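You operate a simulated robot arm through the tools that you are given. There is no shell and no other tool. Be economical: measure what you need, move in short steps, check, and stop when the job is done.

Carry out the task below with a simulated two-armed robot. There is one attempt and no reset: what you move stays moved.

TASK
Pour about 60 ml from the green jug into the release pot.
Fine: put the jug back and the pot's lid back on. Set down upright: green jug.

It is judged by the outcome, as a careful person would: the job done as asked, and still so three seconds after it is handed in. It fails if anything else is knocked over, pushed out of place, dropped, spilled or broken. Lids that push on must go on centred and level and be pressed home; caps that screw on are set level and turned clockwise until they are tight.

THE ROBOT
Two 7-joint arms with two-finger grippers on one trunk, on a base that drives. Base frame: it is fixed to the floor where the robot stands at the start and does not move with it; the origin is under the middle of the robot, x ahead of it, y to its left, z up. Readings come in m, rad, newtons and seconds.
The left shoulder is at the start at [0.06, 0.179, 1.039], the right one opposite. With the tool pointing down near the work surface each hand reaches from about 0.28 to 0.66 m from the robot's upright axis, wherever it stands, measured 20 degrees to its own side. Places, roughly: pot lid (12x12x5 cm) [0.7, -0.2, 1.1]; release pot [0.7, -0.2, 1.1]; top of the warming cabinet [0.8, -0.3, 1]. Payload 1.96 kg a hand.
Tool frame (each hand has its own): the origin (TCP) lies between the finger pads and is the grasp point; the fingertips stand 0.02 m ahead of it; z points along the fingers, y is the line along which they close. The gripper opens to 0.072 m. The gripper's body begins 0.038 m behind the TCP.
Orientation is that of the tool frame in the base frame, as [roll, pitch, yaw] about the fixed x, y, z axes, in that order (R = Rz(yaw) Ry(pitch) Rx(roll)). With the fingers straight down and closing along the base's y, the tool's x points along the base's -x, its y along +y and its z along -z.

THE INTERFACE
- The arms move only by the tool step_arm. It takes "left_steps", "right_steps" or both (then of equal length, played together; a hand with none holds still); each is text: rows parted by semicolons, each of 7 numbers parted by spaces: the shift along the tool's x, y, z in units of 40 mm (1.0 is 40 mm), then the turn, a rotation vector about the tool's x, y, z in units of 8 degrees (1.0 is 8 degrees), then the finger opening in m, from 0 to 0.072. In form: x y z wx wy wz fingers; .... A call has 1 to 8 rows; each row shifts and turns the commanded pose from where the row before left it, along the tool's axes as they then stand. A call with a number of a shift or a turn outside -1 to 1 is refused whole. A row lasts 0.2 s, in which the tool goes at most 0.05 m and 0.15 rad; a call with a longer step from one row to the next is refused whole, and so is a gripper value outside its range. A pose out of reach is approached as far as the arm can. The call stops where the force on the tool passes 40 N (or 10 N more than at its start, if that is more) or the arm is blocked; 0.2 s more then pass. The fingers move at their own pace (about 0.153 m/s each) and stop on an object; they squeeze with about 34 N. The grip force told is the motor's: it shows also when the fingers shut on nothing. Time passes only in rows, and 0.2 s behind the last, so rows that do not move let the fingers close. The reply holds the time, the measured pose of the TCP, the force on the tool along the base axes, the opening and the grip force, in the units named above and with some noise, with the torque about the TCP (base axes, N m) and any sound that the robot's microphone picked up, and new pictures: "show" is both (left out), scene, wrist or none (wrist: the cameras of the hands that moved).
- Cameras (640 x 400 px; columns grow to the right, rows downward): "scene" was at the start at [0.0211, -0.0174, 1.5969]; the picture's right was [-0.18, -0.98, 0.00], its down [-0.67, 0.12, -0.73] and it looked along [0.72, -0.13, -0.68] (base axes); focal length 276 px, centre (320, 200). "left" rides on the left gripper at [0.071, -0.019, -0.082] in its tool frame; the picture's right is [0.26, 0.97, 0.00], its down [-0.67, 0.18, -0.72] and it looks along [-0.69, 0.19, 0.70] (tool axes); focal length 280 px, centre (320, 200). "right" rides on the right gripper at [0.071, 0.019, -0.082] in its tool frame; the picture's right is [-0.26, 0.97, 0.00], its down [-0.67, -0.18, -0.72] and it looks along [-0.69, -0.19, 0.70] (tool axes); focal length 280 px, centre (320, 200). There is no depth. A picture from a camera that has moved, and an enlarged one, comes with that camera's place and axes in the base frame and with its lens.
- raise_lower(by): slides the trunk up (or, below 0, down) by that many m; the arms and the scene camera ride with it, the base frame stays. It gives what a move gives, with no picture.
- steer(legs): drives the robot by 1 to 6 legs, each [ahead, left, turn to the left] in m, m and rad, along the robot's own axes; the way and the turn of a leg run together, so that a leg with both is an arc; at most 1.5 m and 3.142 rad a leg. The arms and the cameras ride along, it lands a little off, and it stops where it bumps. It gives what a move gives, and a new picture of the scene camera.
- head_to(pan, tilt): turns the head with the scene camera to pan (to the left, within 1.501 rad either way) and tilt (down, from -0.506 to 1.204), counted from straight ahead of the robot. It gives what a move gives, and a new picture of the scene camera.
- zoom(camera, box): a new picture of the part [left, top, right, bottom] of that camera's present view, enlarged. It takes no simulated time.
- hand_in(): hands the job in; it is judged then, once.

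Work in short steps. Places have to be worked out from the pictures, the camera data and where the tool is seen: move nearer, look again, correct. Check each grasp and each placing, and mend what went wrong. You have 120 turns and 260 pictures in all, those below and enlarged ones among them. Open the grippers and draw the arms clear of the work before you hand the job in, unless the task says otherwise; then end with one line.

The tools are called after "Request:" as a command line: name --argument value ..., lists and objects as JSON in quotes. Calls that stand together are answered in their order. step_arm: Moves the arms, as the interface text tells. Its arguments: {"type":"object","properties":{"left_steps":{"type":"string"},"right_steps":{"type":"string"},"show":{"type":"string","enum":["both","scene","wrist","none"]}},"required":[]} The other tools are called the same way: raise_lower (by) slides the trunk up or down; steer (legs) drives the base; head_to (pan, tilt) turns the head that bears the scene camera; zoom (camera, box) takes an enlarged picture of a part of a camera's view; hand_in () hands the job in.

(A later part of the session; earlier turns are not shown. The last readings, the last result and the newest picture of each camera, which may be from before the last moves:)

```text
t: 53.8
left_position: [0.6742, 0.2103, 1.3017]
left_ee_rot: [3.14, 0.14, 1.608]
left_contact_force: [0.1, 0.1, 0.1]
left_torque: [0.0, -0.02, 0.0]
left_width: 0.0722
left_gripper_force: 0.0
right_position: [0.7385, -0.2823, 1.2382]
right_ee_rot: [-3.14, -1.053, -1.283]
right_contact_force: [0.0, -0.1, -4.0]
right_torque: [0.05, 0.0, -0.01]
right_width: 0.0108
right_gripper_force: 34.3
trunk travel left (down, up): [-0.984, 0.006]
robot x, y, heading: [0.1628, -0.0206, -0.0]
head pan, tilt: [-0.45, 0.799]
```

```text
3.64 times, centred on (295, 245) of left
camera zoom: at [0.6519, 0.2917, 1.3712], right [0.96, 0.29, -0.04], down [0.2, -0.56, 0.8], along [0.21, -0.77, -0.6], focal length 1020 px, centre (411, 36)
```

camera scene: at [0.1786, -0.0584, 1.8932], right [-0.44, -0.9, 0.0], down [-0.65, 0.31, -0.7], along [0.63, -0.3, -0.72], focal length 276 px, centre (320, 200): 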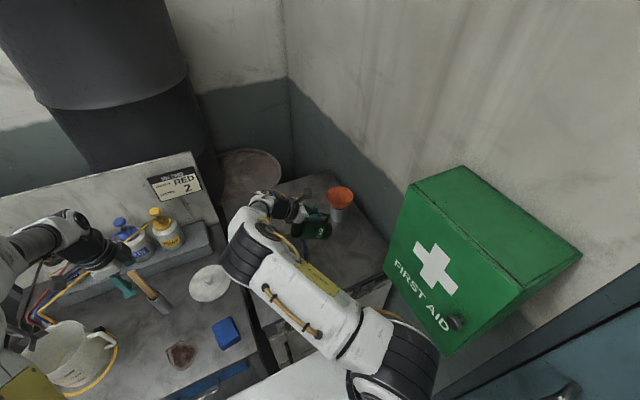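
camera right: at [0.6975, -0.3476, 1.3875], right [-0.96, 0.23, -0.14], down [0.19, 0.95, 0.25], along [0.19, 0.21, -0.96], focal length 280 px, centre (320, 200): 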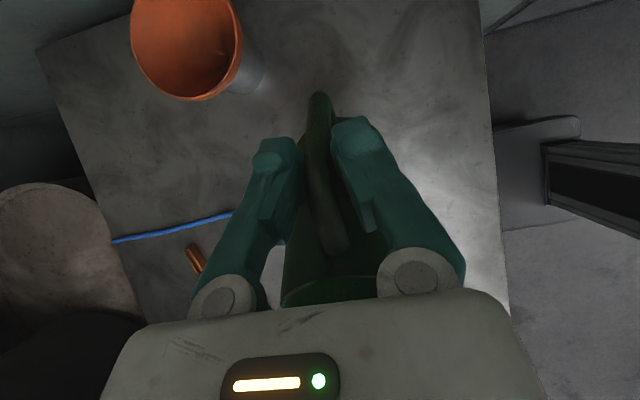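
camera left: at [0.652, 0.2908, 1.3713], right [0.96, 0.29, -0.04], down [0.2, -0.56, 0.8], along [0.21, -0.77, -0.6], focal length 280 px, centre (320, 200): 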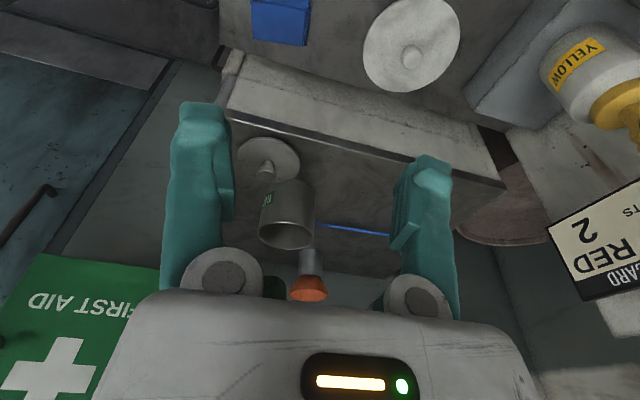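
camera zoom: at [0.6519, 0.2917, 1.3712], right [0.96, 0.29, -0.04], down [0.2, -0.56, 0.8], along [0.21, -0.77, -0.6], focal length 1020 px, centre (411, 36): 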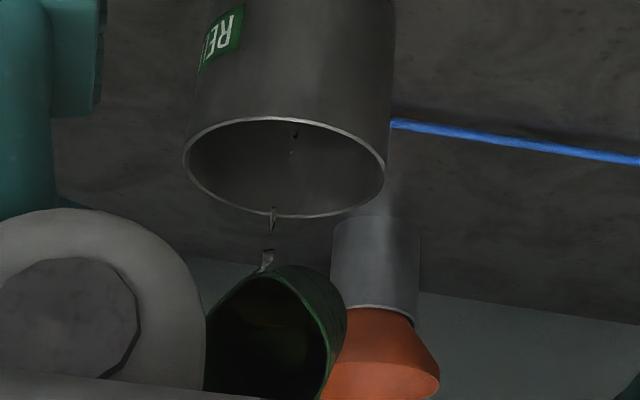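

Only drips remain. I untilt to about 32°, raising the lip while keeping it over the pot.

Request:
step_arm --right_steps "0.2 0 0.03 0 -0.89 0 0;0.32 0 -0.03 0 -0.89 0 0;0.36 0 -0.07 0 -0.89 0 0;0.36 0 -0.1 0 -0.89 0 0;0 0 0 0 0 0 0" --show "none"

Request:
zoom --camera "left" --box '[220, 120, 400, 300]'

```text
t: 55.0
left_position: [0.6732, 0.2109, 1.2993]
left_ee_rot: [3.14, 0.139, 1.605]
left_contact_force: [-0.5, -0.5, 0.1]
left_torque: [-0.02, -0.01, 0.0]
left_width: 0.0721
left_gripper_force: 0.0
right_position: [0.7458, -0.31, 1.2799]
right_ee_rot: [-3.14, -0.554, -1.281]
right_contact_force: [0.1, 0.7, -3.3]
right_torque: [-0.07, 0.02, 0.0]
right_width: 0.0107
right_gripper_force: 34.1
trunk travel left (down, up): [-0.984, 0.006]
robot x, y, heading: [0.1675, -0.0216, 0.002]
head pan, tilt: [-0.45, 0.799]
```

```text
2.22 times, centred on (310, 210) of left
camera zoom: at [0.6519, 0.292, 1.3711], right [0.96, 0.29, -0.04], down [0.2, -0.56, 0.8], along [0.21, -0.77, -0.6], focal length 623 px, centre (342, 178)
```

zoom: 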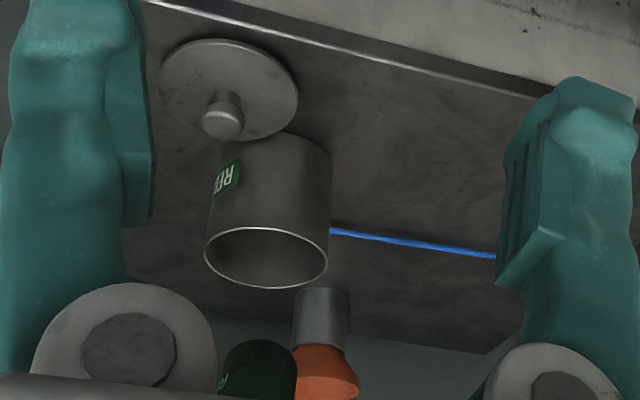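

No spills are visible. I finish untilting to upright.

Request:
step_arm --right_steps "-0.1 0 0.28 0 -1 0 0;-0.05 0 0.29 0 -1 0 0;0 0 0.29 0 -1 0 0;0.03 0 0.29 0 -0.97 0 0;0 0 0 0 0 0.7 0;0 0 0 0 0 0.7 0;0 0 0 0 0 0.71 0;0 0 0 0 0 0 0" --show "none"

```text
t: 56.8
left_position: [0.6746, 0.2113, 1.3005]
left_ee_rot: [3.142, 0.138, 1.605]
left_contact_force: [-0.3, -1.0, -0.1]
left_torque: [0.0, -0.01, 0.03]
left_width: 0.0716
left_gripper_force: 0.1
right_position: [0.747, -0.3151, 1.2462]
right_ee_rot: [-3.103, -0.13, -1.58]
right_contact_force: [-0.2, -0.7, -3.0]
right_torque: [-0.13, -0.01, 0.02]
right_width: 0.0109
right_gripper_force: 34.1
right hand out of reach, approached as far as the arm can: row 4
trunk travel left (down, up): [-0.984, 0.006]
robot x, y, heading: [0.167, -0.0229, 0.004]
head pan, tilt: [-0.45, 0.799]
```

The last bit was limited by reach. I pull back toward the earlier comparison pose and level the jug.

Request:
step_arm --right_steps "0.27 0.38 0.14 0 0 0 0;0.27 0.38 0.14 0 0 0 0;0 0 0 -0.13 -0.46 0 0;0 0 0 -0.14 -0.47 0 0;0 0 0 0 0 0 0;0 0 0 0 0 0 0" --show "none"

```text
t: 58.2
left_position: [0.674, 0.2105, 1.2992]
left_ee_rot: [3.141, 0.139, 1.606]
left_contact_force: [0.5, -0.1, -0.5]
left_torque: [0.02, -0.02, 0.06]
left_width: 0.0718
left_gripper_force: 0.0
right_position: [0.7177, -0.3372, 1.2349]
right_ee_rot: [-3.14, 0.0, -1.576]
right_contact_force: [0.0, 0.2, -2.9]
right_torque: [-0.16, 0.02, 0.01]
right_width: 0.0108
right_gripper_force: 33.7
trunk travel left (down, up): [-0.984, 0.006]
robot x, y, heading: [0.1634, -0.0224, 0.001]
head pan, tilt: [-0.45, 0.799]
```

The jug is upright at essentially the same pose as before, so I zoom in the same way to compare the liquid level, and look into the pot.

Request:
zoom --camera "scene" --box '[290, 195, 330, 225]'

Request:
zoom --camera "scene" --box '[255, 180, 345, 280]'

```text
13.33 times, centred on (310, 210) of scene
camera zoom: at [0.1786, -0.0579, 1.8932], right [-0.44, -0.9, 0.0], down [-0.65, 0.31, -0.7], along [0.63, -0.3, -0.72], focal length 3686 px, centre (453, 67)
```

zoom: 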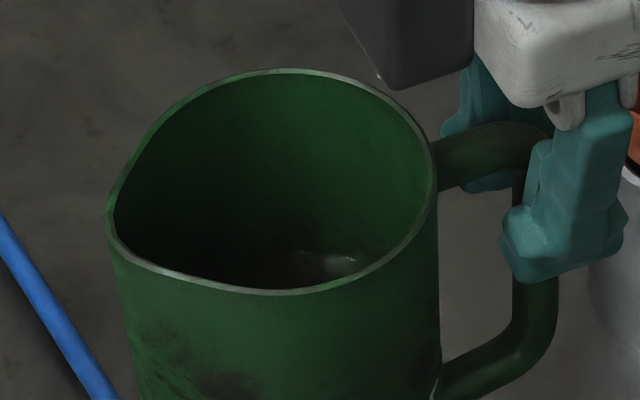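

```text
4.00 times, centred on (300, 230) of scene
camera zoom: at [0.1786, -0.0579, 1.8932], right [-0.44, -0.9, 0.0], down [-0.65, 0.31, -0.7], along [0.63, -0.3, -0.72], focal length 1106 px, centre (400, 80)
```

zoom: 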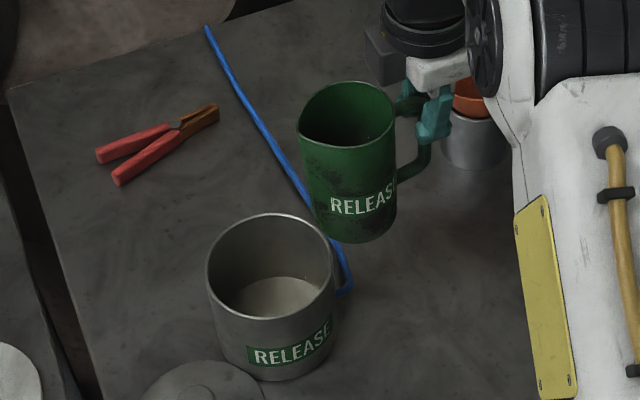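

Level dropped about 9.7 mm (≈36 ml), and the weight drop (3.34→3.0 N) agrees, so about 25 ml more is needed. I repeat the tilt, yawing at 32°.

Request:
step_arm --right_steps "-0.06 0 -0.29 0 0.8 0 0;-0.02 0 -0.29 0 0.8 0 0;0 0 -0.29 0 0.8 0 0;0.02 0 -0.29 0 0.8 0 0;0.05 0 0 0 0.8 0 0;0 -0.25 0 0.37 0 -0.594 0;0 -0.25 0 0.37 0 -0.594 0;0 -0.25 0 0.37 0 -0.594 0" --show "none"

```text
t: 60.0
left_position: [0.6746, 0.2113, 1.2994]
left_ee_rot: [-3.14, 0.139, 1.606]
left_contact_force: [0.0, 0.5, 0.7]
left_torque: [-0.02, 0.0, -0.03]
left_width: 0.0719
left_gripper_force: 0.0
right_position: [0.7461, -0.3258, 1.2822]
right_ee_rot: [-3.14, -0.559, -1.282]
right_contact_force: [-0.2, 0.0, -2.7]
right_torque: [-0.07, 0.0, -0.01]
right_width: 0.0111
right_gripper_force: 33.7
trunk travel left (down, up): [-0.984, 0.006]
robot x, y, heading: [0.1675, -0.0197, 0.003]
head pan, tilt: [-0.45, 0.799]
```

On track. I tilt on to about 62.4° with the lip brought back to its earlier spot over the pot.

Request:
step_arm --right_steps "-0.375 0 0.085 0 0.89 0 0;-0.38 0 0.04 0 0.89 0 0;-0.385 0 -0.01 0 0.89 0 0;-0.38 0 -0.06 0 0.89 0 0;0.01 0 -0.06 0 0.13 0 0;0.01 0 -0.06 0 0.13 0 0;0 0 0 0 0 0 0" --show "none"

Request:
zoom --camera "left" --box '[240, 190, 350, 300]'

```text
t: 61.6
left_position: [0.6731, 0.2112, 1.2994]
left_ee_rot: [3.141, 0.14, 1.607]
left_contact_force: [0.2, -0.5, -0.9]
left_torque: [-0.02, 0.01, -0.01]
left_width: 0.0718
left_gripper_force: 0.0
right_position: [0.7343, -0.2812, 1.2439]
right_ee_rot: [-3.136, -1.093, -1.287]
right_contact_force: [-0.4, -0.3, -3.2]
right_torque: [0.01, 0.01, -0.04]
right_width: 0.0105
right_gripper_force: 34.5
trunk travel left (down, up): [-0.984, 0.006]
robot x, y, heading: [0.1647, -0.0157, -0.0]
head pan, tilt: [-0.45, 0.799]
```

```text
3.64 times, centred on (295, 245) of left
camera zoom: at [0.652, 0.2921, 1.3711], right [0.96, 0.29, -0.04], down [0.2, -0.56, 0.8], along [0.21, -0.77, -0.6], focal length 1020 px, centre (411, 36)
```

zoom: 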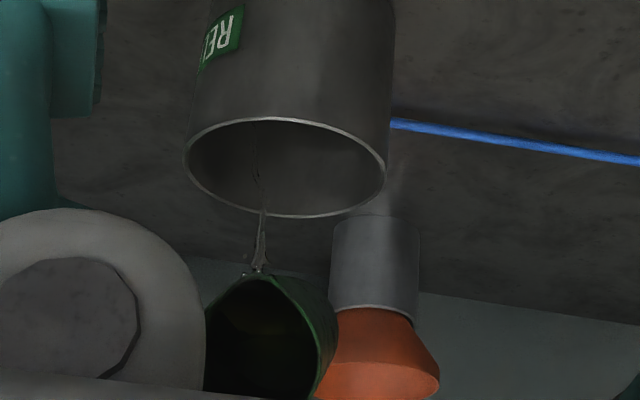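

The stream is landing in the pot at 62.6°. I hold for about 1.6 s and then untilt as before.

Request:
step_arm --right_steps "0 0 0 0 0 0 0;0 0 0 0 0 0 0;0 0 0 0 0 0 0;0 0 0 0 0 0 0;0 0 0 0 0 0 0;0 0 0 0 0 0 0;0 0 0 0 0 0 0" --show "none"

Request:
zoom --camera "left" --box '[240, 190, 350, 300]'

Request:
step_arm --right_steps "0.2 0 0.03 0 -0.95 0 0;0.32 0 -0.03 0 -0.95 0 0;0.36 0 -0.07 0 -0.95 0 0;0.38 0 -0.1 0 -0.95 0 0;0 0 0 0 0 0 0" --show "none"

```text
t: 63.2
left_position: [0.6727, 0.2105, 1.3008]
left_ee_rot: [-3.141, 0.138, 1.606]
left_contact_force: [-0.2, -0.9, 0.5]
left_torque: [0.01, 0.01, -0.01]
left_width: 0.0718
left_gripper_force: 0.0
right_position: [0.7348, -0.281, 1.2441]
right_ee_rot: [-3.137, -1.094, -1.287]
right_contact_force: [0.5, -0.3, -2.3]
right_torque: [0.03, -0.01, -0.01]
right_width: 0.0108
right_gripper_force: 34.1
trunk travel left (down, up): [-0.984, 0.006]
robot x, y, heading: [0.1621, -0.0179, 0.003]
head pan, tilt: [-0.45, 0.799]
```

```text
3.64 times, centred on (295, 245) of left
camera zoom: at [0.6518, 0.2917, 1.3712], right [0.96, 0.29, -0.04], down [0.2, -0.56, 0.8], along [0.21, -0.77, -0.6], focal length 1020 px, centre (411, 36)
```

zoom: 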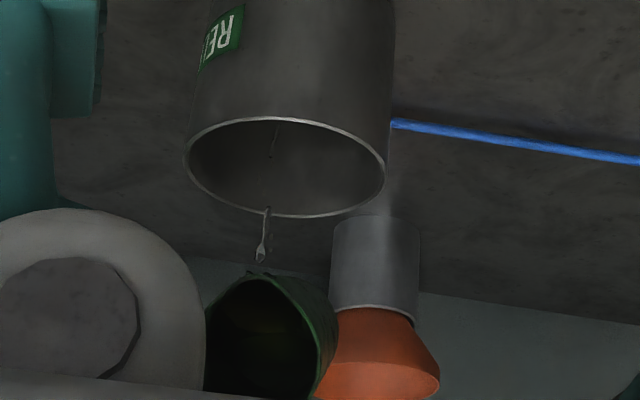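

```text
t: 64.4
left_position: [0.6742, 0.21, 1.3009]
left_ee_rot: [-3.141, 0.139, 1.605]
left_contact_force: [-0.5, 0.2, 0.4]
left_torque: [0.0, 0.02, 0.02]
left_width: 0.072
left_gripper_force: 0.0
right_position: [0.7422, -0.3093, 1.2849]
right_ee_rot: [-3.138, -0.559, -1.283]
right_contact_force: [0.4, 0.4, -2.9]
right_torque: [-0.07, -0.04, 0.03]
right_width: 0.011
right_gripper_force: 33.8
trunk travel left (down, up): [-0.984, 0.006]
robot x, y, heading: [0.1621, -0.019, -0.003]
head pan, tilt: [-0.45, 0.799]
```

Now I yaw back at 32° and return upright.

Request:
step_arm --right_steps "0 0.25 0 -0.37 0 0.594 0;0 0.25 0 -0.37 0 0.594 0;0 0.25 0 -0.37 0 0.594 0;0 0 0.1 0 -0.8 0 0;0.05 0 0.29 0 -0.8 0 0;0.1 0 0.29 0 -0.8 0 0;0.1 0 0.29 0 -0.8 0 0;0.15 0 0.29 0 -0.8 0 0" --show "none"

```text
t: 66.2
left_position: [0.6738, 0.2088, 1.2992]
left_ee_rot: [3.141, 0.138, 1.606]
left_contact_force: [-0.3, -0.2, -0.1]
left_torque: [-0.03, -0.02, 0.0]
left_width: 0.0719
left_gripper_force: 0.1
right_position: [0.7139, -0.3449, 1.241]
right_ee_rot: [-3.138, -0.001, -1.576]
right_contact_force: [-0.6, -0.5, -2.3]
right_torque: [-0.19, 0.01, -0.01]
right_width: 0.0107
right_gripper_force: 33.9
trunk travel left (down, up): [-0.984, 0.006]
robot x, y, heading: [0.164, -0.0219, 0.005]
head pan, tilt: [-0.45, 0.799]
```

Upright again. I shift exactly to the comparison pose (0.717,-0.337,1.235), then view the level.

Request:
step_arm --right_steps "-0.19 -0.09 0.15 -0.02 0 0 0;0 0 0 0 0 0 0;0 0 0 0 0 0 0;0 0 0 0 0 0 0" --show "none"

Request:
zoom --camera "scene" --box '[290, 195, 330, 225]'

Request:
zoom --camera "scene" --box '[255, 180, 345, 280]'

```text
t: 67.2
left_position: [0.6746, 0.2116, 1.299]
left_ee_rot: [3.141, 0.139, 1.606]
left_contact_force: [0.3, 0.6, -1.2]
left_torque: [-0.01, 0.0, -0.01]
left_width: 0.0719
left_gripper_force: 0.1
right_position: [0.7173, -0.3352, 1.2351]
right_ee_rot: [-3.141, -0.002, -1.575]
right_contact_force: [0.6, 0.5, -3.1]
right_torque: [-0.17, -0.01, 0.01]
right_width: 0.011
right_gripper_force: 34.4
trunk travel left (down, up): [-0.984, 0.006]
robot x, y, heading: [0.1648, -0.0231, -0.006]
head pan, tilt: [-0.45, 0.799]
```

```text
13.33 times, centred on (310, 210) of scene
camera zoom: at [0.1786, -0.0577, 1.8932], right [-0.44, -0.9, 0.0], down [-0.65, 0.31, -0.7], along [0.63, -0.3, -0.72], focal length 3686 px, centre (453, 67)
```

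zoom: 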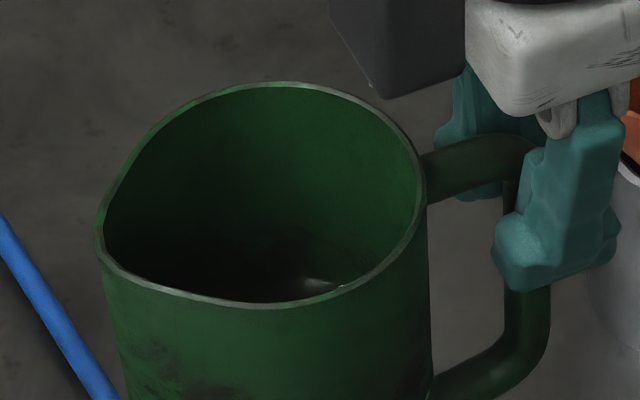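

```text
4.00 times, centred on (300, 230) of scene
camera zoom: at [0.1786, -0.0577, 1.8932], right [-0.44, -0.9, 0.0], down [-0.65, 0.31, -0.7], along [0.63, -0.3, -0.72], focal length 1106 px, centre (400, 80)
```

zoom: 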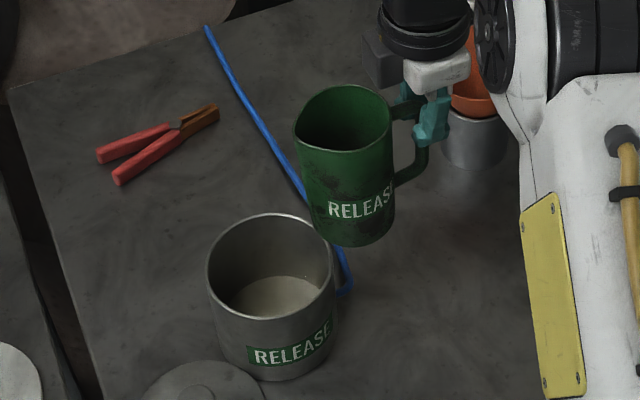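

The level reads about 195 px below the rim, versus 156 at the start. I zoom tighter to be sure.

Request:
zoom --camera "scene" --box '[298, 200, 318, 218]'

Request:
zoom --camera "scene" --box '[300, 208, 316, 218]'

Request:
zoom --camera "scene" --box '[268, 230, 308, 262]'

```text
16.00 times, centred on (308, 209) of scene
camera zoom: at [0.1786, -0.0577, 1.8932], right [-0.44, -0.9, 0.0], down [-0.65, 0.31, -0.7], along [0.63, -0.3, -0.72], focal length 4423 px, centre (512, 56)
```

zoom: 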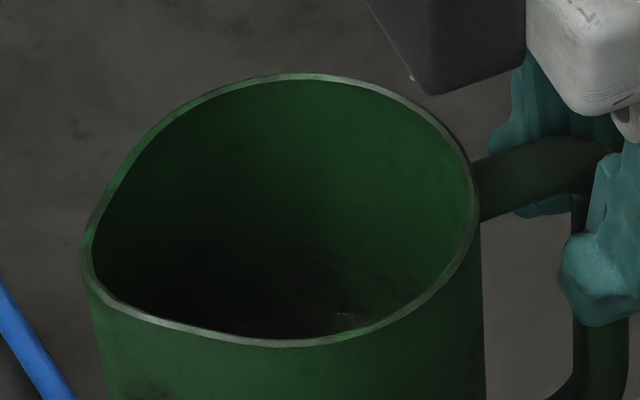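

```text
16.00 times, centred on (308, 213) of scene
camera zoom: at [0.1786, -0.0577, 1.8932], right [-0.44, -0.9, 0.0], down [-0.65, 0.31, -0.7], along [0.63, -0.3, -0.72], focal length 4423 px, centre (512, -8)
```

zoom: 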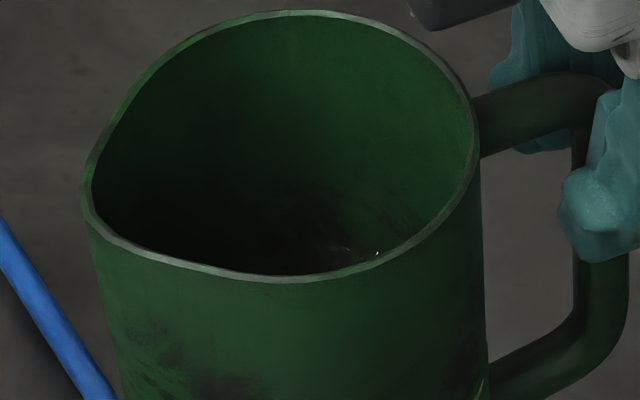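

```text
12.50 times, centred on (288, 246) of scene
camera zoom: at [0.1786, -0.0577, 1.8932], right [-0.44, -0.9, 0.0], down [-0.65, 0.31, -0.7], along [0.63, -0.3, -0.72], focal length 3455 px, centre (720, -375)
```

zoom: 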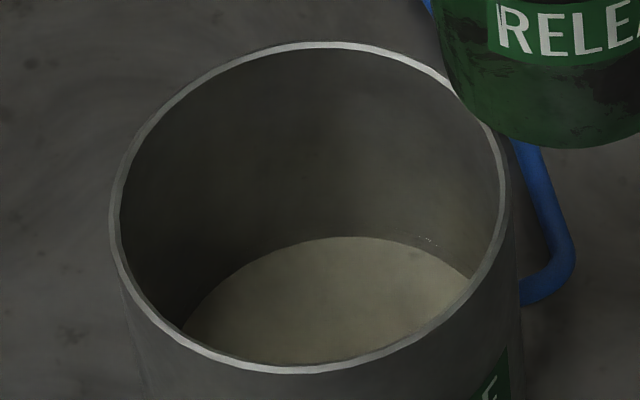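

Estimates cluster around 45–55 ml poured. I take several weight readings at rest to firm this up.

Request:
step_arm --right_steps "0 0 0 0 0 0 0" --show "none"

Request:
step_arm --right_steps "0 0 0 0 0 0 0" --show "none"

Request:
step_arm --right_steps "0 0 0 0 0 0 0" --show "none"

Request:
step_arm --right_steps "0 0 0 0 0 0 0" --show "none"

Request:
step_arm --right_steps "0 0 0 0 0 0 0" --show "none"

Request:
step_arm --right_steps "0 0 0 0 0 0 0" --show "none"

Request:
zoom --camera "scene" --box '[290, 195, 330, 225]'

```text
t: 67.6
left_position: [0.6741, 0.211, 1.2991]
left_ee_rot: [-3.141, 0.141, 1.606]
left_contact_force: [0.4, -0.2, 0.1]
left_torque: [-0.01, -0.01, -0.01]
left_width: 0.0718
left_gripper_force: 0.2
right_position: [0.7157, -0.3362, 1.2353]
right_ee_rot: [3.14, -0.003, -1.576]
right_contact_force: [0.2, -0.6, -2.5]
right_torque: [-0.16, 0.0, 0.01]
right_width: 0.0108
right_gripper_force: 34.1
trunk travel left (down, up): [-0.984, 0.006]
robot x, y, heading: [0.1642, -0.0206, -0.0]
head pan, tilt: [-0.45, 0.799]
```

```text
t: 68.0
left_position: [0.674, 0.2104, 1.2994]
left_ee_rot: [3.141, 0.141, 1.604]
left_contact_force: [-1.0, 0.6, 0.4]
left_torque: [0.0, 0.03, 0.01]
left_width: 0.0721
left_gripper_force: 0.1
right_position: [0.7176, -0.335, 1.2348]
right_ee_rot: [3.141, -0.002, -1.577]
right_contact_force: [-0.5, -0.2, -2.2]
right_torque: [-0.2, 0.02, 0.0]
right_width: 0.0107
right_gripper_force: 33.9
trunk travel left (down, up): [-0.984, 0.006]
robot x, y, heading: [0.1711, -0.0213, -0.002]
head pan, tilt: [-0.45, 0.799]
```

```text
t: 68.4
left_position: [0.6741, 0.2112, 1.2999]
left_ee_rot: [3.141, 0.141, 1.606]
left_contact_force: [0.8, 0.4, 0.0]
left_torque: [0.0, 0.0, 0.0]
left_width: 0.072
left_gripper_force: 0.1
right_position: [0.7149, -0.3362, 1.2354]
right_ee_rot: [-3.141, -0.003, -1.574]
right_contact_force: [-0.2, 0.0, -3.3]
right_torque: [-0.17, -0.03, 0.04]
right_width: 0.0107
right_gripper_force: 33.8
trunk travel left (down, up): [-0.984, 0.006]
robot x, y, heading: [0.1685, -0.0188, -0.002]
head pan, tilt: [-0.45, 0.799]
```

```text
t: 68.8
left_position: [0.6749, 0.2101, 1.2992]
left_ee_rot: [-3.141, 0.14, 1.606]
left_contact_force: [-1.0, -0.3, -0.5]
left_torque: [0.0, 0.03, 0.03]
left_width: 0.0722
left_gripper_force: 0.0
right_position: [0.7154, -0.3362, 1.2353]
right_ee_rot: [-3.141, -0.002, -1.575]
right_contact_force: [0.7, 0.3, -2.4]
right_torque: [-0.19, 0.0, 0.01]
right_width: 0.0105
right_gripper_force: 34.0
trunk travel left (down, up): [-0.984, 0.006]
robot x, y, heading: [0.1618, -0.0174, 0.001]
head pan, tilt: [-0.45, 0.799]
```

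```text
t: 69.2
left_position: [0.6731, 0.2108, 1.3009]
left_ee_rot: [-3.141, 0.139, 1.606]
left_contact_force: [0.0, -0.3, -0.7]
left_torque: [0.0, 0.01, -0.01]
left_width: 0.0722
left_gripper_force: 0.0
right_position: [0.7171, -0.3352, 1.2362]
right_ee_rot: [3.141, -0.003, -1.576]
right_contact_force: [0.5, 0.0, -2.4]
right_torque: [-0.13, 0.0, 0.0]
right_width: 0.0109
right_gripper_force: 33.5
trunk travel left (down, up): [-0.984, 0.006]
robot x, y, heading: [0.1666, -0.0204, -0.004]
head pan, tilt: [-0.45, 0.799]
```

```text
t: 69.6
left_position: [0.6736, 0.2116, 1.3007]
left_ee_rot: [3.141, 0.14, 1.606]
left_contact_force: [-0.1, 0.5, -0.1]
left_torque: [0.0, 0.02, 0.03]
left_width: 0.0719
left_gripper_force: 0.0
right_position: [0.7165, -0.3352, 1.2354]
right_ee_rot: [-3.142, -0.004, -1.574]
right_contact_force: [0.1, 0.4, -2.7]
right_torque: [-0.16, -0.01, 0.01]
right_width: 0.0108
right_gripper_force: 33.3
trunk travel left (down, up): [-0.984, 0.006]
robot x, y, heading: [0.1631, -0.0208, 0.002]
head pan, tilt: [-0.45, 0.799]
```

```text
13.33 times, centred on (310, 210) of scene
camera zoom: at [0.1785, -0.0583, 1.8932], right [-0.44, -0.9, 0.0], down [-0.65, 0.31, -0.7], along [0.63, -0.3, -0.72], focal length 3686 px, centre (453, 67)
```

zoom: 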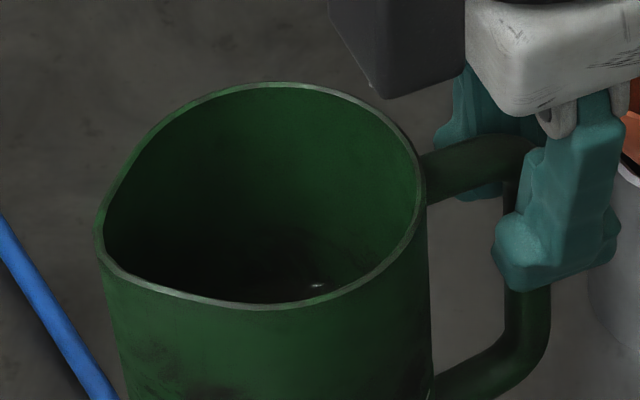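

Weight fell by about 0.65–0.7 N and torque agrees, and with the visual estimate of ~48 ml this averages near 60 ml. I carry the jug back over its original spot.

Request:
step_arm --right_steps "0.51 0.19 0 0 0 0 0;0.51 0.19 0 0 0 0 0;0.51 0.19 0 0 0 0 0;0.51 0.19 0 0 0 0 0;0.5 0.19 0 0 0 0 0;0 0 0.8 0 0 0 0;0 0 0.8 0 0 0 0;0 0 0 0 0 0 0" --show "scene"

```text
t: 71.4
left_position: [0.6733, 0.2109, 1.3003]
left_ee_rot: [-3.14, 0.14, 1.607]
left_contact_force: [-0.2, -0.4, -0.3]
left_torque: [0.0, 0.03, 0.02]
left_width: 0.0718
left_gripper_force: 0.0
right_position: [0.6748, -0.439, 1.1703]
right_ee_rot: [-3.139, -0.003, -1.575]
right_contact_force: [-0.2, 0.2, -3.0]
right_torque: [-0.21, 0.01, -0.06]
right_width: 0.0107
right_gripper_force: 34.2
trunk travel left (down, up): [-0.984, 0.006]
robot x, y, heading: [0.1641, -0.0177, 0.0]
head pan, tilt: [-0.45, 0.799]
camera scene: at [0.1773, -0.0585, 1.8932], right [-0.44, -0.9, 0.0], down [-0.65, 0.31, -0.7], along [0.63, -0.3, -0.72], focal length 276 px, centre (320, 200)
```

scene: 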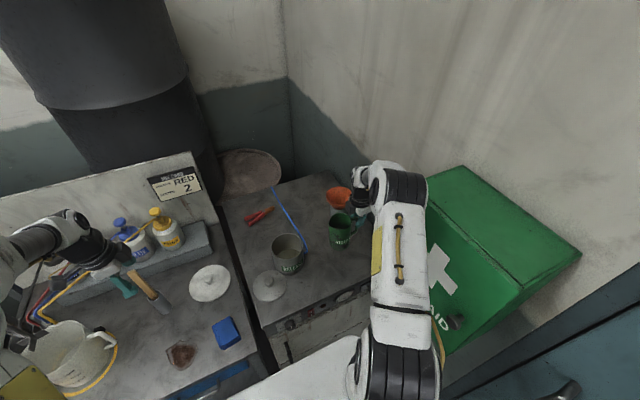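

The jug is over its spot at (0.675,-0.439). I lower to just above contact (reference 1.100), then settle slowly.

Request:
step_arm --right_steps "-0.04 -0.06 0.6 0 0 0 0;0 0 0.5 0 0 0 0;0 0 0.4 0 0 0 0;0 0 0.15 0 0 0 0;0 0 0.07 0 0 0 0;0 0 0.05 0 0 0 0" --show "none"

```text
t: 72.8
left_position: [0.6721, 0.21, 1.3016]
left_ee_rot: [3.141, 0.139, 1.605]
left_contact_force: [0.7, -1.1, -0.5]
left_torque: [-0.03, 0.01, -0.01]
left_width: 0.072
left_gripper_force: 0.0
right_position: [0.6796, -0.4382, 1.1012]
right_ee_rot: [-3.138, -0.005, -1.578]
right_contact_force: [-1.5, -5.6, 18.1]
right_torque: [0.72, 0.01, -0.05]
right_width: 0.0107
right_gripper_force: 34.0
trunk travel left (down, up): [-0.984, 0.006]
robot x, y, heading: [0.1617, -0.0245, -0.003]
head pan, tilt: [-0.45, 0.799]
```

The jug is on the surface and pressed slightly. I relax by about 1.5 mm and then open the fingers.

Request:
step_arm --right_steps "0 0 -0.04 0 0 0 0;0 0 0 0 0 0 0" --show "wrist"

```text
t: 73.4
left_position: [0.6729, 0.2103, 1.3004]
left_ee_rot: [3.141, 0.139, 1.606]
left_contact_force: [0.5, -0.2, 0.4]
left_torque: [-0.04, 0.04, -0.04]
left_width: 0.0719
left_gripper_force: 0.1
right_position: [0.6783, -0.4358, 1.1016]
right_ee_rot: [3.14, -0.002, -1.574]
right_contact_force: [-1.6, -0.1, 1.1]
right_torque: [-0.07, 0.03, 0.02]
right_width: 0.0109
right_gripper_force: 33.2
trunk travel left (down, up): [-0.984, 0.006]
robot x, y, heading: [0.1625, -0.0208, 0.0]
head pan, tilt: [-0.45, 0.799]
camera right: at [0.6583, -0.5083, 1.1826], right [-0.96, 0.27, 0.0], down [0.19, 0.67, 0.71], along [0.19, 0.69, -0.7], focal length 280 px, centre (320, 200)
```

right: 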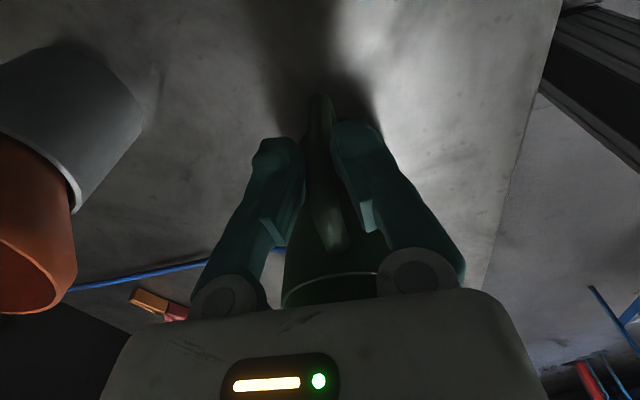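

The force is relaxed to about 1 N with the jug upright. I open gently and rise straight up.

Request:
step_arm --right_steps "0 0 0 0 0 0 0.03;0 0 0 0 0 0 0.05;0 0 0 0 0 0 0.05;0 0 -0.5 0 0 0 0.05;0 0 -0.8 0 0 0 0.05;0 0 -0.9 0 0 0 0.05" --show "both"

```text
t: 74.8
left_position: [0.6727, 0.2116, 1.2997]
left_ee_rot: [3.141, 0.139, 1.606]
left_contact_force: [0.2, -0.5, 0.1]
left_torque: [0.01, 0.0, -0.03]
left_width: 0.0721
left_gripper_force: 0.1
right_position: [0.6805, -0.4336, 1.1895]
right_ee_rot: [-3.139, -0.001, -1.575]
right_contact_force: [-0.3, 0.2, -0.1]
right_torque: [-0.01, 0.01, -0.02]
right_width: 0.0497
right_gripper_force: 0.1
trunk travel left (down, up): [-0.984, 0.006]
robot x, y, heading: [0.1651, -0.0233, 0.002]
head pan, tilt: [-0.45, 0.799]
camera scene: at [0.1769, -0.0573, 1.8932], right [-0.44, -0.9, 0.0], down [-0.65, 0.31, -0.7], along [0.63, -0.3, -0.72], focal length 276 px, centre (320, 200)
camera right: at [0.6591, -0.5055, 1.271], right [-0.96, 0.27, 0.0], down [0.19, 0.68, 0.71], along [0.19, 0.69, -0.7], focal length 280 px, centre (320, 200)
```

scene: 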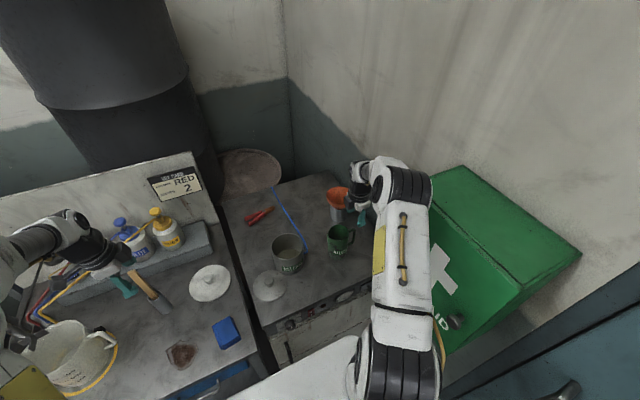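
right: 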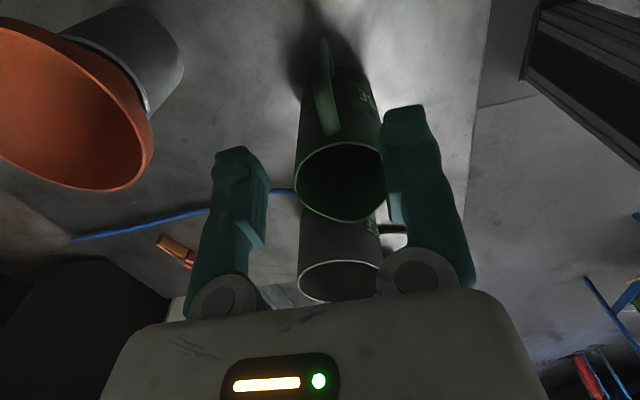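

The jug stands upright in its place. I rise and move left toward the lid at (0.65,-0.095).

Request:
step_arm --right_steps "0 0 -0.8 0 0 0 0.072;-1 0.1 0 0 0 0 0.072;-1 0.1 0 0 0 0 0.072;-1 0.1 0 0 0 0 0.072;-1 0.1 0 0 0 0 0.072;-1 0.1 0 0 0 0 0.072;-1 0.1 0 0 0 0 0.072;-1 0.1 0 0 0 0 0.072" --show "wrist"

```text
t: 76.6
left_position: [0.6732, 0.2127, 1.2986]
left_ee_rot: [-3.141, 0.142, 1.606]
left_contact_force: [0.8, 0.2, 0.0]
left_torque: [-0.01, 0.01, 0.02]
left_width: 0.072
left_gripper_force: 0.1
right_position: [0.6538, -0.1536, 1.2193]
right_ee_rot: [-3.141, -0.003, -1.577]
right_contact_force: [0.1, 0.1, 0.1]
right_torque: [-0.04, -0.02, -0.01]
right_width: 0.072
right_gripper_force: 0.1
trunk travel left (down, up): [-0.984, 0.006]
robot x, y, heading: [0.1664, -0.0191, 0.007]
head pan, tilt: [-0.45, 0.799]
camera right: at [0.6319, -0.2245, 1.3009], right [-0.96, 0.27, 0.0], down [0.19, 0.68, 0.71], along [0.19, 0.69, -0.7], focal length 280 px, centre (320, 200)
```

right: 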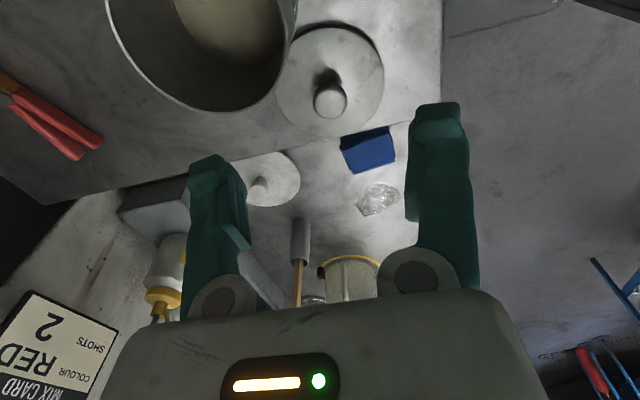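

The lid's knob is at about (0.656,-0.097). I rotate the hand back (fingers closing along y, camera to the robot side) so the camera housing stays clear of the pot.

Request:
step_arm --right_steps "0 0 0 0 0 1 0.072;0 0 0 0 0 1 0.072;0 0 0 0 0 1 0.072;0 0 0 0 0 1 0.072;0 0 0 0 0 1 0.072;0 0 0 0 0 1 0.072;0 0 0 0 0 1 0.072;0 0 0 0 0 1 0.072" --show "none"

Request:
step_arm --right_steps "0 0 0 0 0 1 0.072;0 0 0 0 0 1 0.072;0 0 0 0 0 1 0.072;0 0 0 0 0 0.22 0.072;0 0.7 0 0 0 0 0.072;0 0.7 0 0 0 0 0.072" --show "both"

```text
t: 78.4
left_position: [0.6743, 0.2123, 1.2995]
left_ee_rot: [-3.141, 0.14, 1.605]
left_contact_force: [1.0, 0.1, 0.5]
left_torque: [-0.01, 0.02, -0.01]
left_width: 0.072
left_gripper_force: 0.1
right_position: [0.6545, -0.1561, 1.2216]
right_ee_rot: [-3.139, 0.001, -2.693]
right_contact_force: [-0.3, 0.0, 0.1]
right_torque: [0.02, 0.0, 0.02]
right_width: 0.0719
right_gripper_force: 0.2
trunk travel left (down, up): [-0.984, 0.006]
robot x, y, heading: [0.1645, -0.0165, 0.003]
head pan, tilt: [-0.45, 0.799]
```

```text
t: 79.8
left_position: [0.6729, 0.2122, 1.2996]
left_ee_rot: [3.141, 0.143, 1.606]
left_contact_force: [-0.2, -0.1, 0.8]
left_torque: [-0.02, -0.02, -0.02]
left_width: 0.0722
left_gripper_force: 0.1
right_position: [0.6499, -0.0992, 1.2226]
right_ee_rot: [-3.139, 0.003, 3.139]
right_contact_force: [0.2, -0.2, 0.0]
right_torque: [-0.03, 0.01, 0.03]
right_width: 0.0724
right_gripper_force: 0.1
trunk travel left (down, up): [-0.984, 0.006]
robot x, y, heading: [0.1664, -0.0192, 0.002]
head pan, tilt: [-0.45, 0.799]
camera scene: at [0.1778, -0.0559, 1.8933], right [-0.44, -0.9, 0.0], down [-0.65, 0.31, -0.7], along [0.63, -0.3, -0.72], focal length 276 px, centre (320, 200)
camera right: at [0.5778, -0.0811, 1.3019], right [0.26, 0.96, 0.0], down [0.67, -0.18, 0.72], along [0.69, -0.19, -0.7], focal length 280 px, centre (320, 200)
```

scene: 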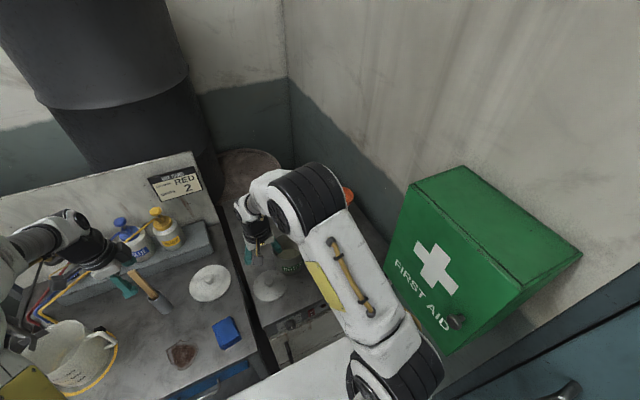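
right: 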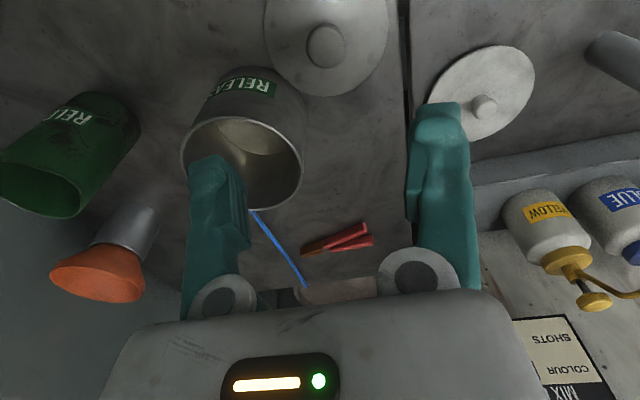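

The knob refines to (0.657,-0.098), and the pot mouth centre is (0.715,-0.192). I descend to just above the knob and check centring.

Request:
step_arm --right_steps "-0.18 0.03 0.8 0 0 0 0.072;0 0 0.9 0 0 0 0.072;0 0 0.9 0 0 0 0.072;0 0 0.9 0 0 0 0.072" --show "wrist"

```text
t: 80.8
left_position: [0.6744, 0.2113, 1.2998]
left_ee_rot: [-3.141, 0.138, 1.606]
left_contact_force: [-0.2, 0.2, 0.2]
left_torque: [0.02, 0.01, 0.01]
left_width: 0.0718
left_gripper_force: 0.0
right_position: [0.6601, -0.1009, 1.0819]
right_ee_rot: [-3.137, -0.001, 3.141]
right_contact_force: [0.7, 0.6, 0.3]
right_torque: [0.0, -0.01, 0.02]
right_width: 0.0719
right_gripper_force: 0.0
trunk travel left (down, up): [-0.984, 0.006]
robot x, y, heading: [0.1682, -0.0207, 0.004]
head pan, tilt: [-0.45, 0.799]
camera right: at [0.5879, -0.0823, 1.1626], right [0.26, 0.96, 0.0], down [0.67, -0.18, 0.72], along [0.69, -0.19, -0.7], focal length 280 px, centre (320, 200)
```

right: 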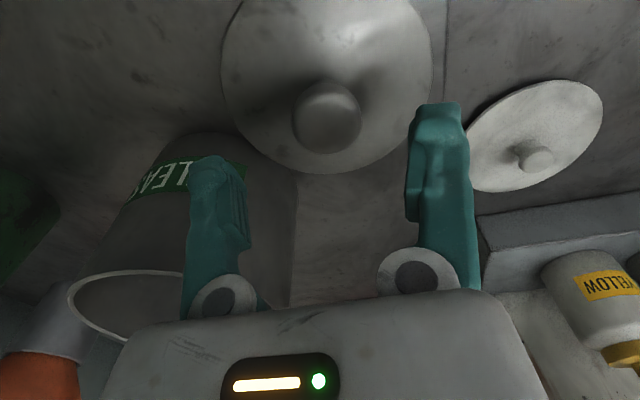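

The knob seems centred within a few mm. I descend to TCP z≈1.030 and compare the knob to the TCP's projected pixel (320,180).

Request:
step_arm --right_steps "0 0.03 0.5 0 0 0 0.072;0 0 0.5 0 0 0 0.072;0 0 0.3 0 0 0 0.072;0 0 0 0 0 0 0.072" --show "wrist"

```text
t: 81.8
left_position: [0.6732, 0.2122, 1.3008]
left_ee_rot: [3.141, 0.14, 1.607]
left_contact_force: [-0.3, -0.5, -0.2]
left_torque: [0.02, -0.04, -0.02]
left_width: 0.0719
left_gripper_force: 0.0
right_position: [0.6604, -0.0992, 1.0305]
right_ee_rot: [-3.139, 0.003, 3.14]
right_contact_force: [0.8, -1.5, 17.0]
right_torque: [0.19, -0.01, -0.05]
right_width: 0.0719
right_gripper_force: 0.0
trunk travel left (down, up): [-0.984, 0.006]
robot x, y, heading: [0.1639, -0.0169, 0.006]
head pan, tilt: [-0.45, 0.799]
camera right: at [0.5874, -0.0801, 1.1117], right [0.26, 0.96, 0.0], down [0.67, -0.18, 0.72], along [0.69, -0.19, -0.7], focal length 280 px, centre (320, 200)
```

right: 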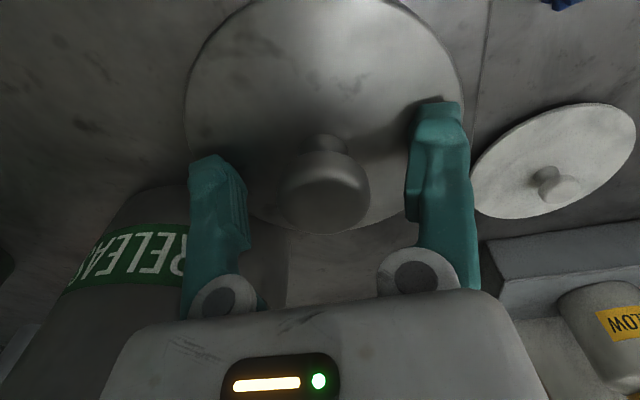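

The fingertips touch the lid plate (17 N), so I rise 3 mm. The ball centre is at about x=0.666, so I shift forward 5 mm and close.

Request:
step_arm --right_steps "0 0 -0.1 0 0 0 0.072;-0.14 0 0 0 0 0 0.072;0 0 0 0 0 0 0.05;0 0 0 0 0 0 0.02;0 0 0 0 0 0 0;0 0 0 0 0 0 0;0 0 0 0 0 0 0" --show "wrist"

```text
t: 83.4
left_position: [0.6728, 0.211, 1.2996]
left_ee_rot: [-3.141, 0.141, 1.606]
left_contact_force: [-0.1, -0.8, 0.2]
left_torque: [-0.01, 0.02, -0.01]
left_width: 0.072
left_gripper_force: 0.2
right_position: [0.6649, -0.0981, 1.0346]
right_ee_rot: [-3.139, 0.001, 3.141]
right_contact_force: [-0.8, 1.5, 4.0]
right_torque: [-0.07, 0.14, 0.02]
right_width: 0.0272
right_gripper_force: 33.8
trunk travel left (down, up): [-0.984, 0.006]
robot x, y, heading: [0.168, -0.0215, -0.004]
head pan, tilt: [-0.45, 0.799]
camera right: at [0.593, -0.0797, 1.1148], right [0.26, 0.96, 0.0], down [0.67, -0.18, 0.72], along [0.69, -0.19, -0.7], focal length 280 px, centre (320, 200)
```

right: 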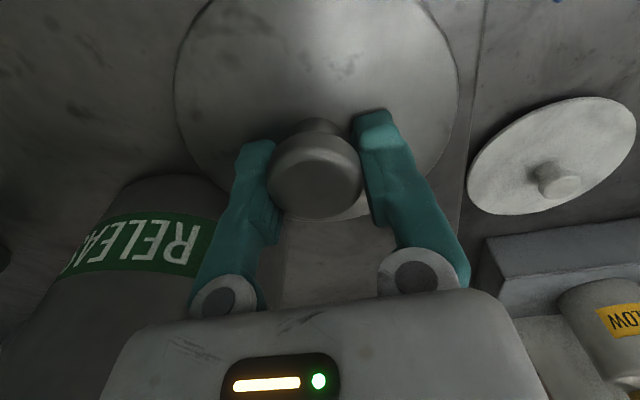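

The knob is now centred in the grip (width 0.027). I lift the lid straight up.

Request:
step_arm --right_steps "0 0 -0.3 0 0 0 0;0 0 -0.7 0 0 0 0;0 0 -0.9 0 0 0 0;0 0 -0.9 0 0 0 0;0 0 -0.9 0 0 0 0;0 0 -0.6 0 0 0 0;0 0 0 0 0 0 0" --show "wrist"

```text
t: 85.0
left_position: [0.6733, 0.2109, 1.2996]
left_ee_rot: [-3.141, 0.139, 1.606]
left_contact_force: [-0.1, 0.4, 0.0]
left_torque: [-0.02, 0.0, -0.01]
left_width: 0.072
left_gripper_force: 0.0
right_position: [0.666, -0.095, 1.2054]
right_ee_rot: [-3.14, -0.001, -3.141]
right_contact_force: [-0.3, 0.6, -1.1]
right_torque: [0.01, 0.0, -0.02]
right_width: 0.0275
right_gripper_force: 34.0
trunk travel left (down, up): [-0.984, 0.006]
robot x, y, heading: [0.1649, -0.0204, -0.001]
head pan, tilt: [-0.45, 0.799]
camera right: at [0.5941, -0.0758, 1.2861], right [0.26, 0.96, 0.0], down [0.67, -0.18, 0.72], along [0.69, -0.19, -0.7], focal length 280 px, centre (320, 200)
```

right: 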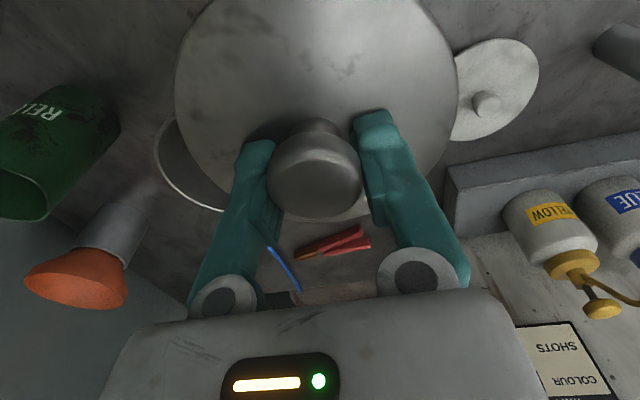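

The lid is held level. I move it over the pot at (0.715,-0.192), staying high, and check from several views.

Request:
step_arm --right_steps "-0.3 -0.6 0 0 0 0 0;-0.3 -0.6 0 0 0 0 0;-0.3 -0.6 0 0 0 0 0;-0.32 -0.62 0 0 0 0 0;0 0 0 0 0 0 0" --show "wrist"

Request:
zoom --camera "left" --box '[220, 120, 400, 300]'

Request:
zoom --camera "scene" --box '[240, 190, 340, 290]'

```text
t: 86.2
left_position: [0.6733, 0.2104, 1.3005]
left_ee_rot: [3.142, 0.138, 1.606]
left_contact_force: [-0.8, -0.3, 0.5]
left_torque: [0.0, -0.02, -0.01]
left_width: 0.0721
left_gripper_force: 0.0
right_position: [0.713, -0.1942, 1.2033]
right_ee_rot: [-3.139, 0.0, 3.141]
right_contact_force: [0.2, -0.4, -0.1]
right_torque: [-0.02, 0.0, -0.01]
right_width: 0.0273
right_gripper_force: 33.5
trunk travel left (down, up): [-0.984, 0.006]
robot x, y, heading: [0.1712, -0.0211, 0.006]
head pan, tilt: [-0.45, 0.799]
camera right: at [0.6408, -0.1752, 1.2852], right [0.26, 0.96, 0.0], down [0.67, -0.18, 0.72], along [0.69, -0.19, -0.7], focal length 280 px, centre (320, 200)
```

right: 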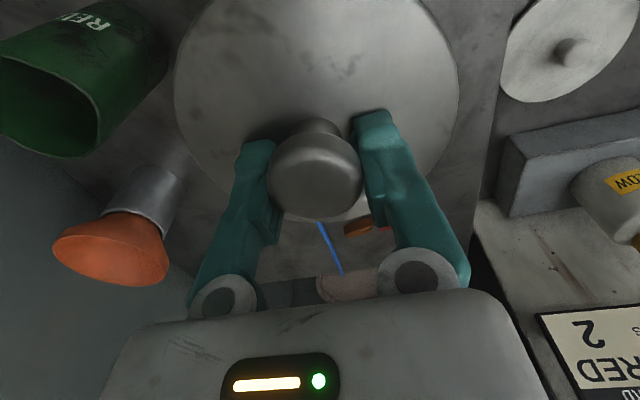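

```text
2.22 times, centred on (310, 210) of left
camera zoom: at [0.6516, 0.2921, 1.3712], right [0.96, 0.29, -0.04], down [0.2, -0.56, 0.8], along [0.21, -0.77, -0.6], focal length 623 px, centre (342, 178)
```

zoom: 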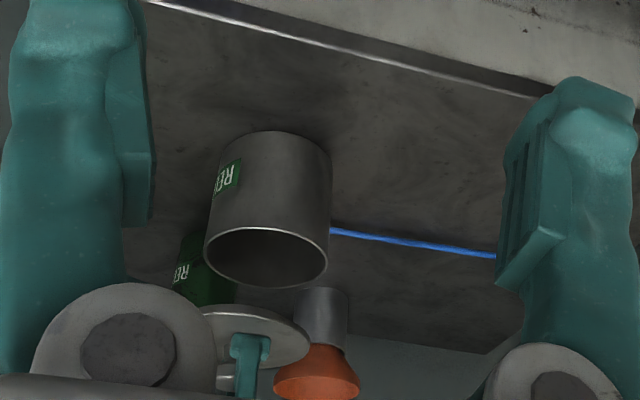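

```text
4.00 times, centred on (290, 240) of scene
camera zoom: at [0.1781, -0.0578, 1.8932], right [-0.44, -0.9, 0.0], down [-0.65, 0.31, -0.7], along [0.63, -0.3, -0.72], focal length 1106 px, centre (440, 40)
```

zoom: 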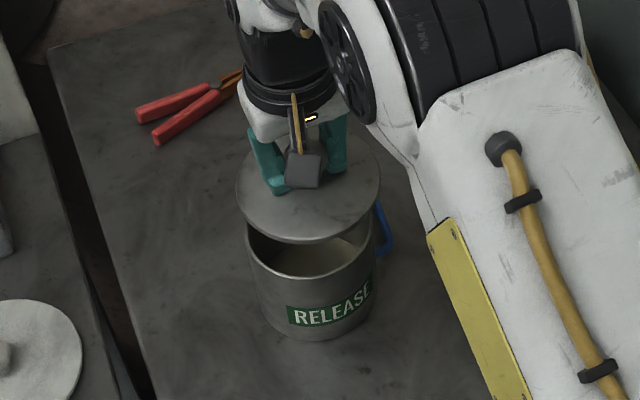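

Cross-checking the three views, the lid's centre is about 11 mm nearer the robot than the TCP, at roughly (0.702,-0.190), while the pot is at (0.718,-0.192). I shift the lid +16 mm in x and -2 mm in y, lower partway and re-measure.

Request:
step_arm --right_steps "-0.41 -0.04 0 0 0 0 0;0 0 0.5 0 0 0 0;0 0 0.4 0 0 0 0;0 0 0 0 0 0 0" --show "wrist"

Request:
zoom --camera "left" --box '[220, 190, 340, 300]'

Request:
zoom --camera "scene" --box '[250, 210, 330, 290]'

```text
t: 87.2
left_position: [0.6754, 0.2103, 1.3008]
left_ee_rot: [-3.141, 0.141, 1.605]
left_contact_force: [0.6, -0.7, -0.3]
left_torque: [0.01, -0.01, 0.01]
left_width: 0.0723
left_gripper_force: 0.0
right_position: [0.7298, -0.1965, 1.1687]
right_ee_rot: [-3.138, 0.002, -3.14]
right_contact_force: [0.2, -0.7, -0.7]
right_torque: [-0.03, -0.01, -0.03]
right_width: 0.0273
right_gripper_force: 34.1
trunk travel left (down, up): [-0.984, 0.006]
robot x, y, heading: [0.1688, -0.0213, -0.004]
head pan, tilt: [-0.45, 0.799]
camera right: at [0.6581, -0.1775, 1.2491], right [0.26, 0.96, 0.0], down [0.67, -0.18, 0.72], along [0.69, -0.19, -0.7], focal length 280 px, centre (320, 200)
```

right: 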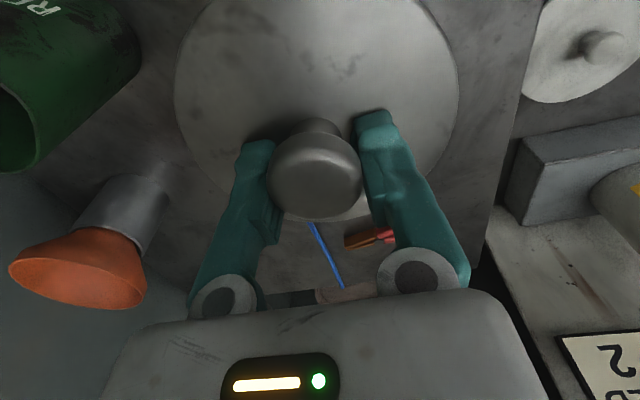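

```text
3.64 times, centred on (280, 245) of left
camera zoom: at [0.6517, 0.2918, 1.3713], right [0.96, 0.29, -0.04], down [0.2, -0.56, 0.8], along [0.21, -0.77, -0.6], focal length 1020 px, centre (466, 36)
```

zoom: 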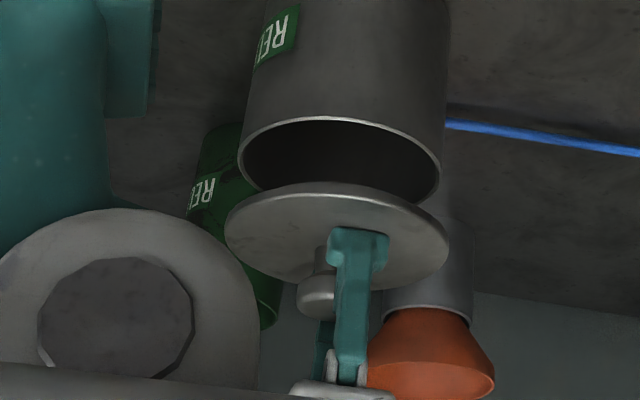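

```text
5.00 times, centred on (290, 250) of scene
camera zoom: at [0.1782, -0.0582, 1.8932], right [-0.44, -0.9, 0.0], down [-0.65, 0.31, -0.7], along [0.63, -0.3, -0.72], focal length 1382 px, centre (470, -50)
```

zoom: 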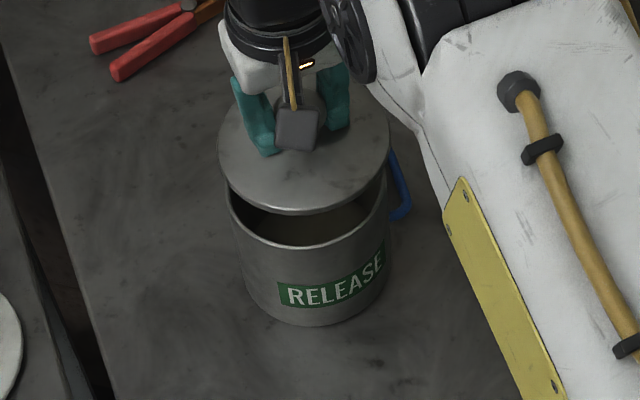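

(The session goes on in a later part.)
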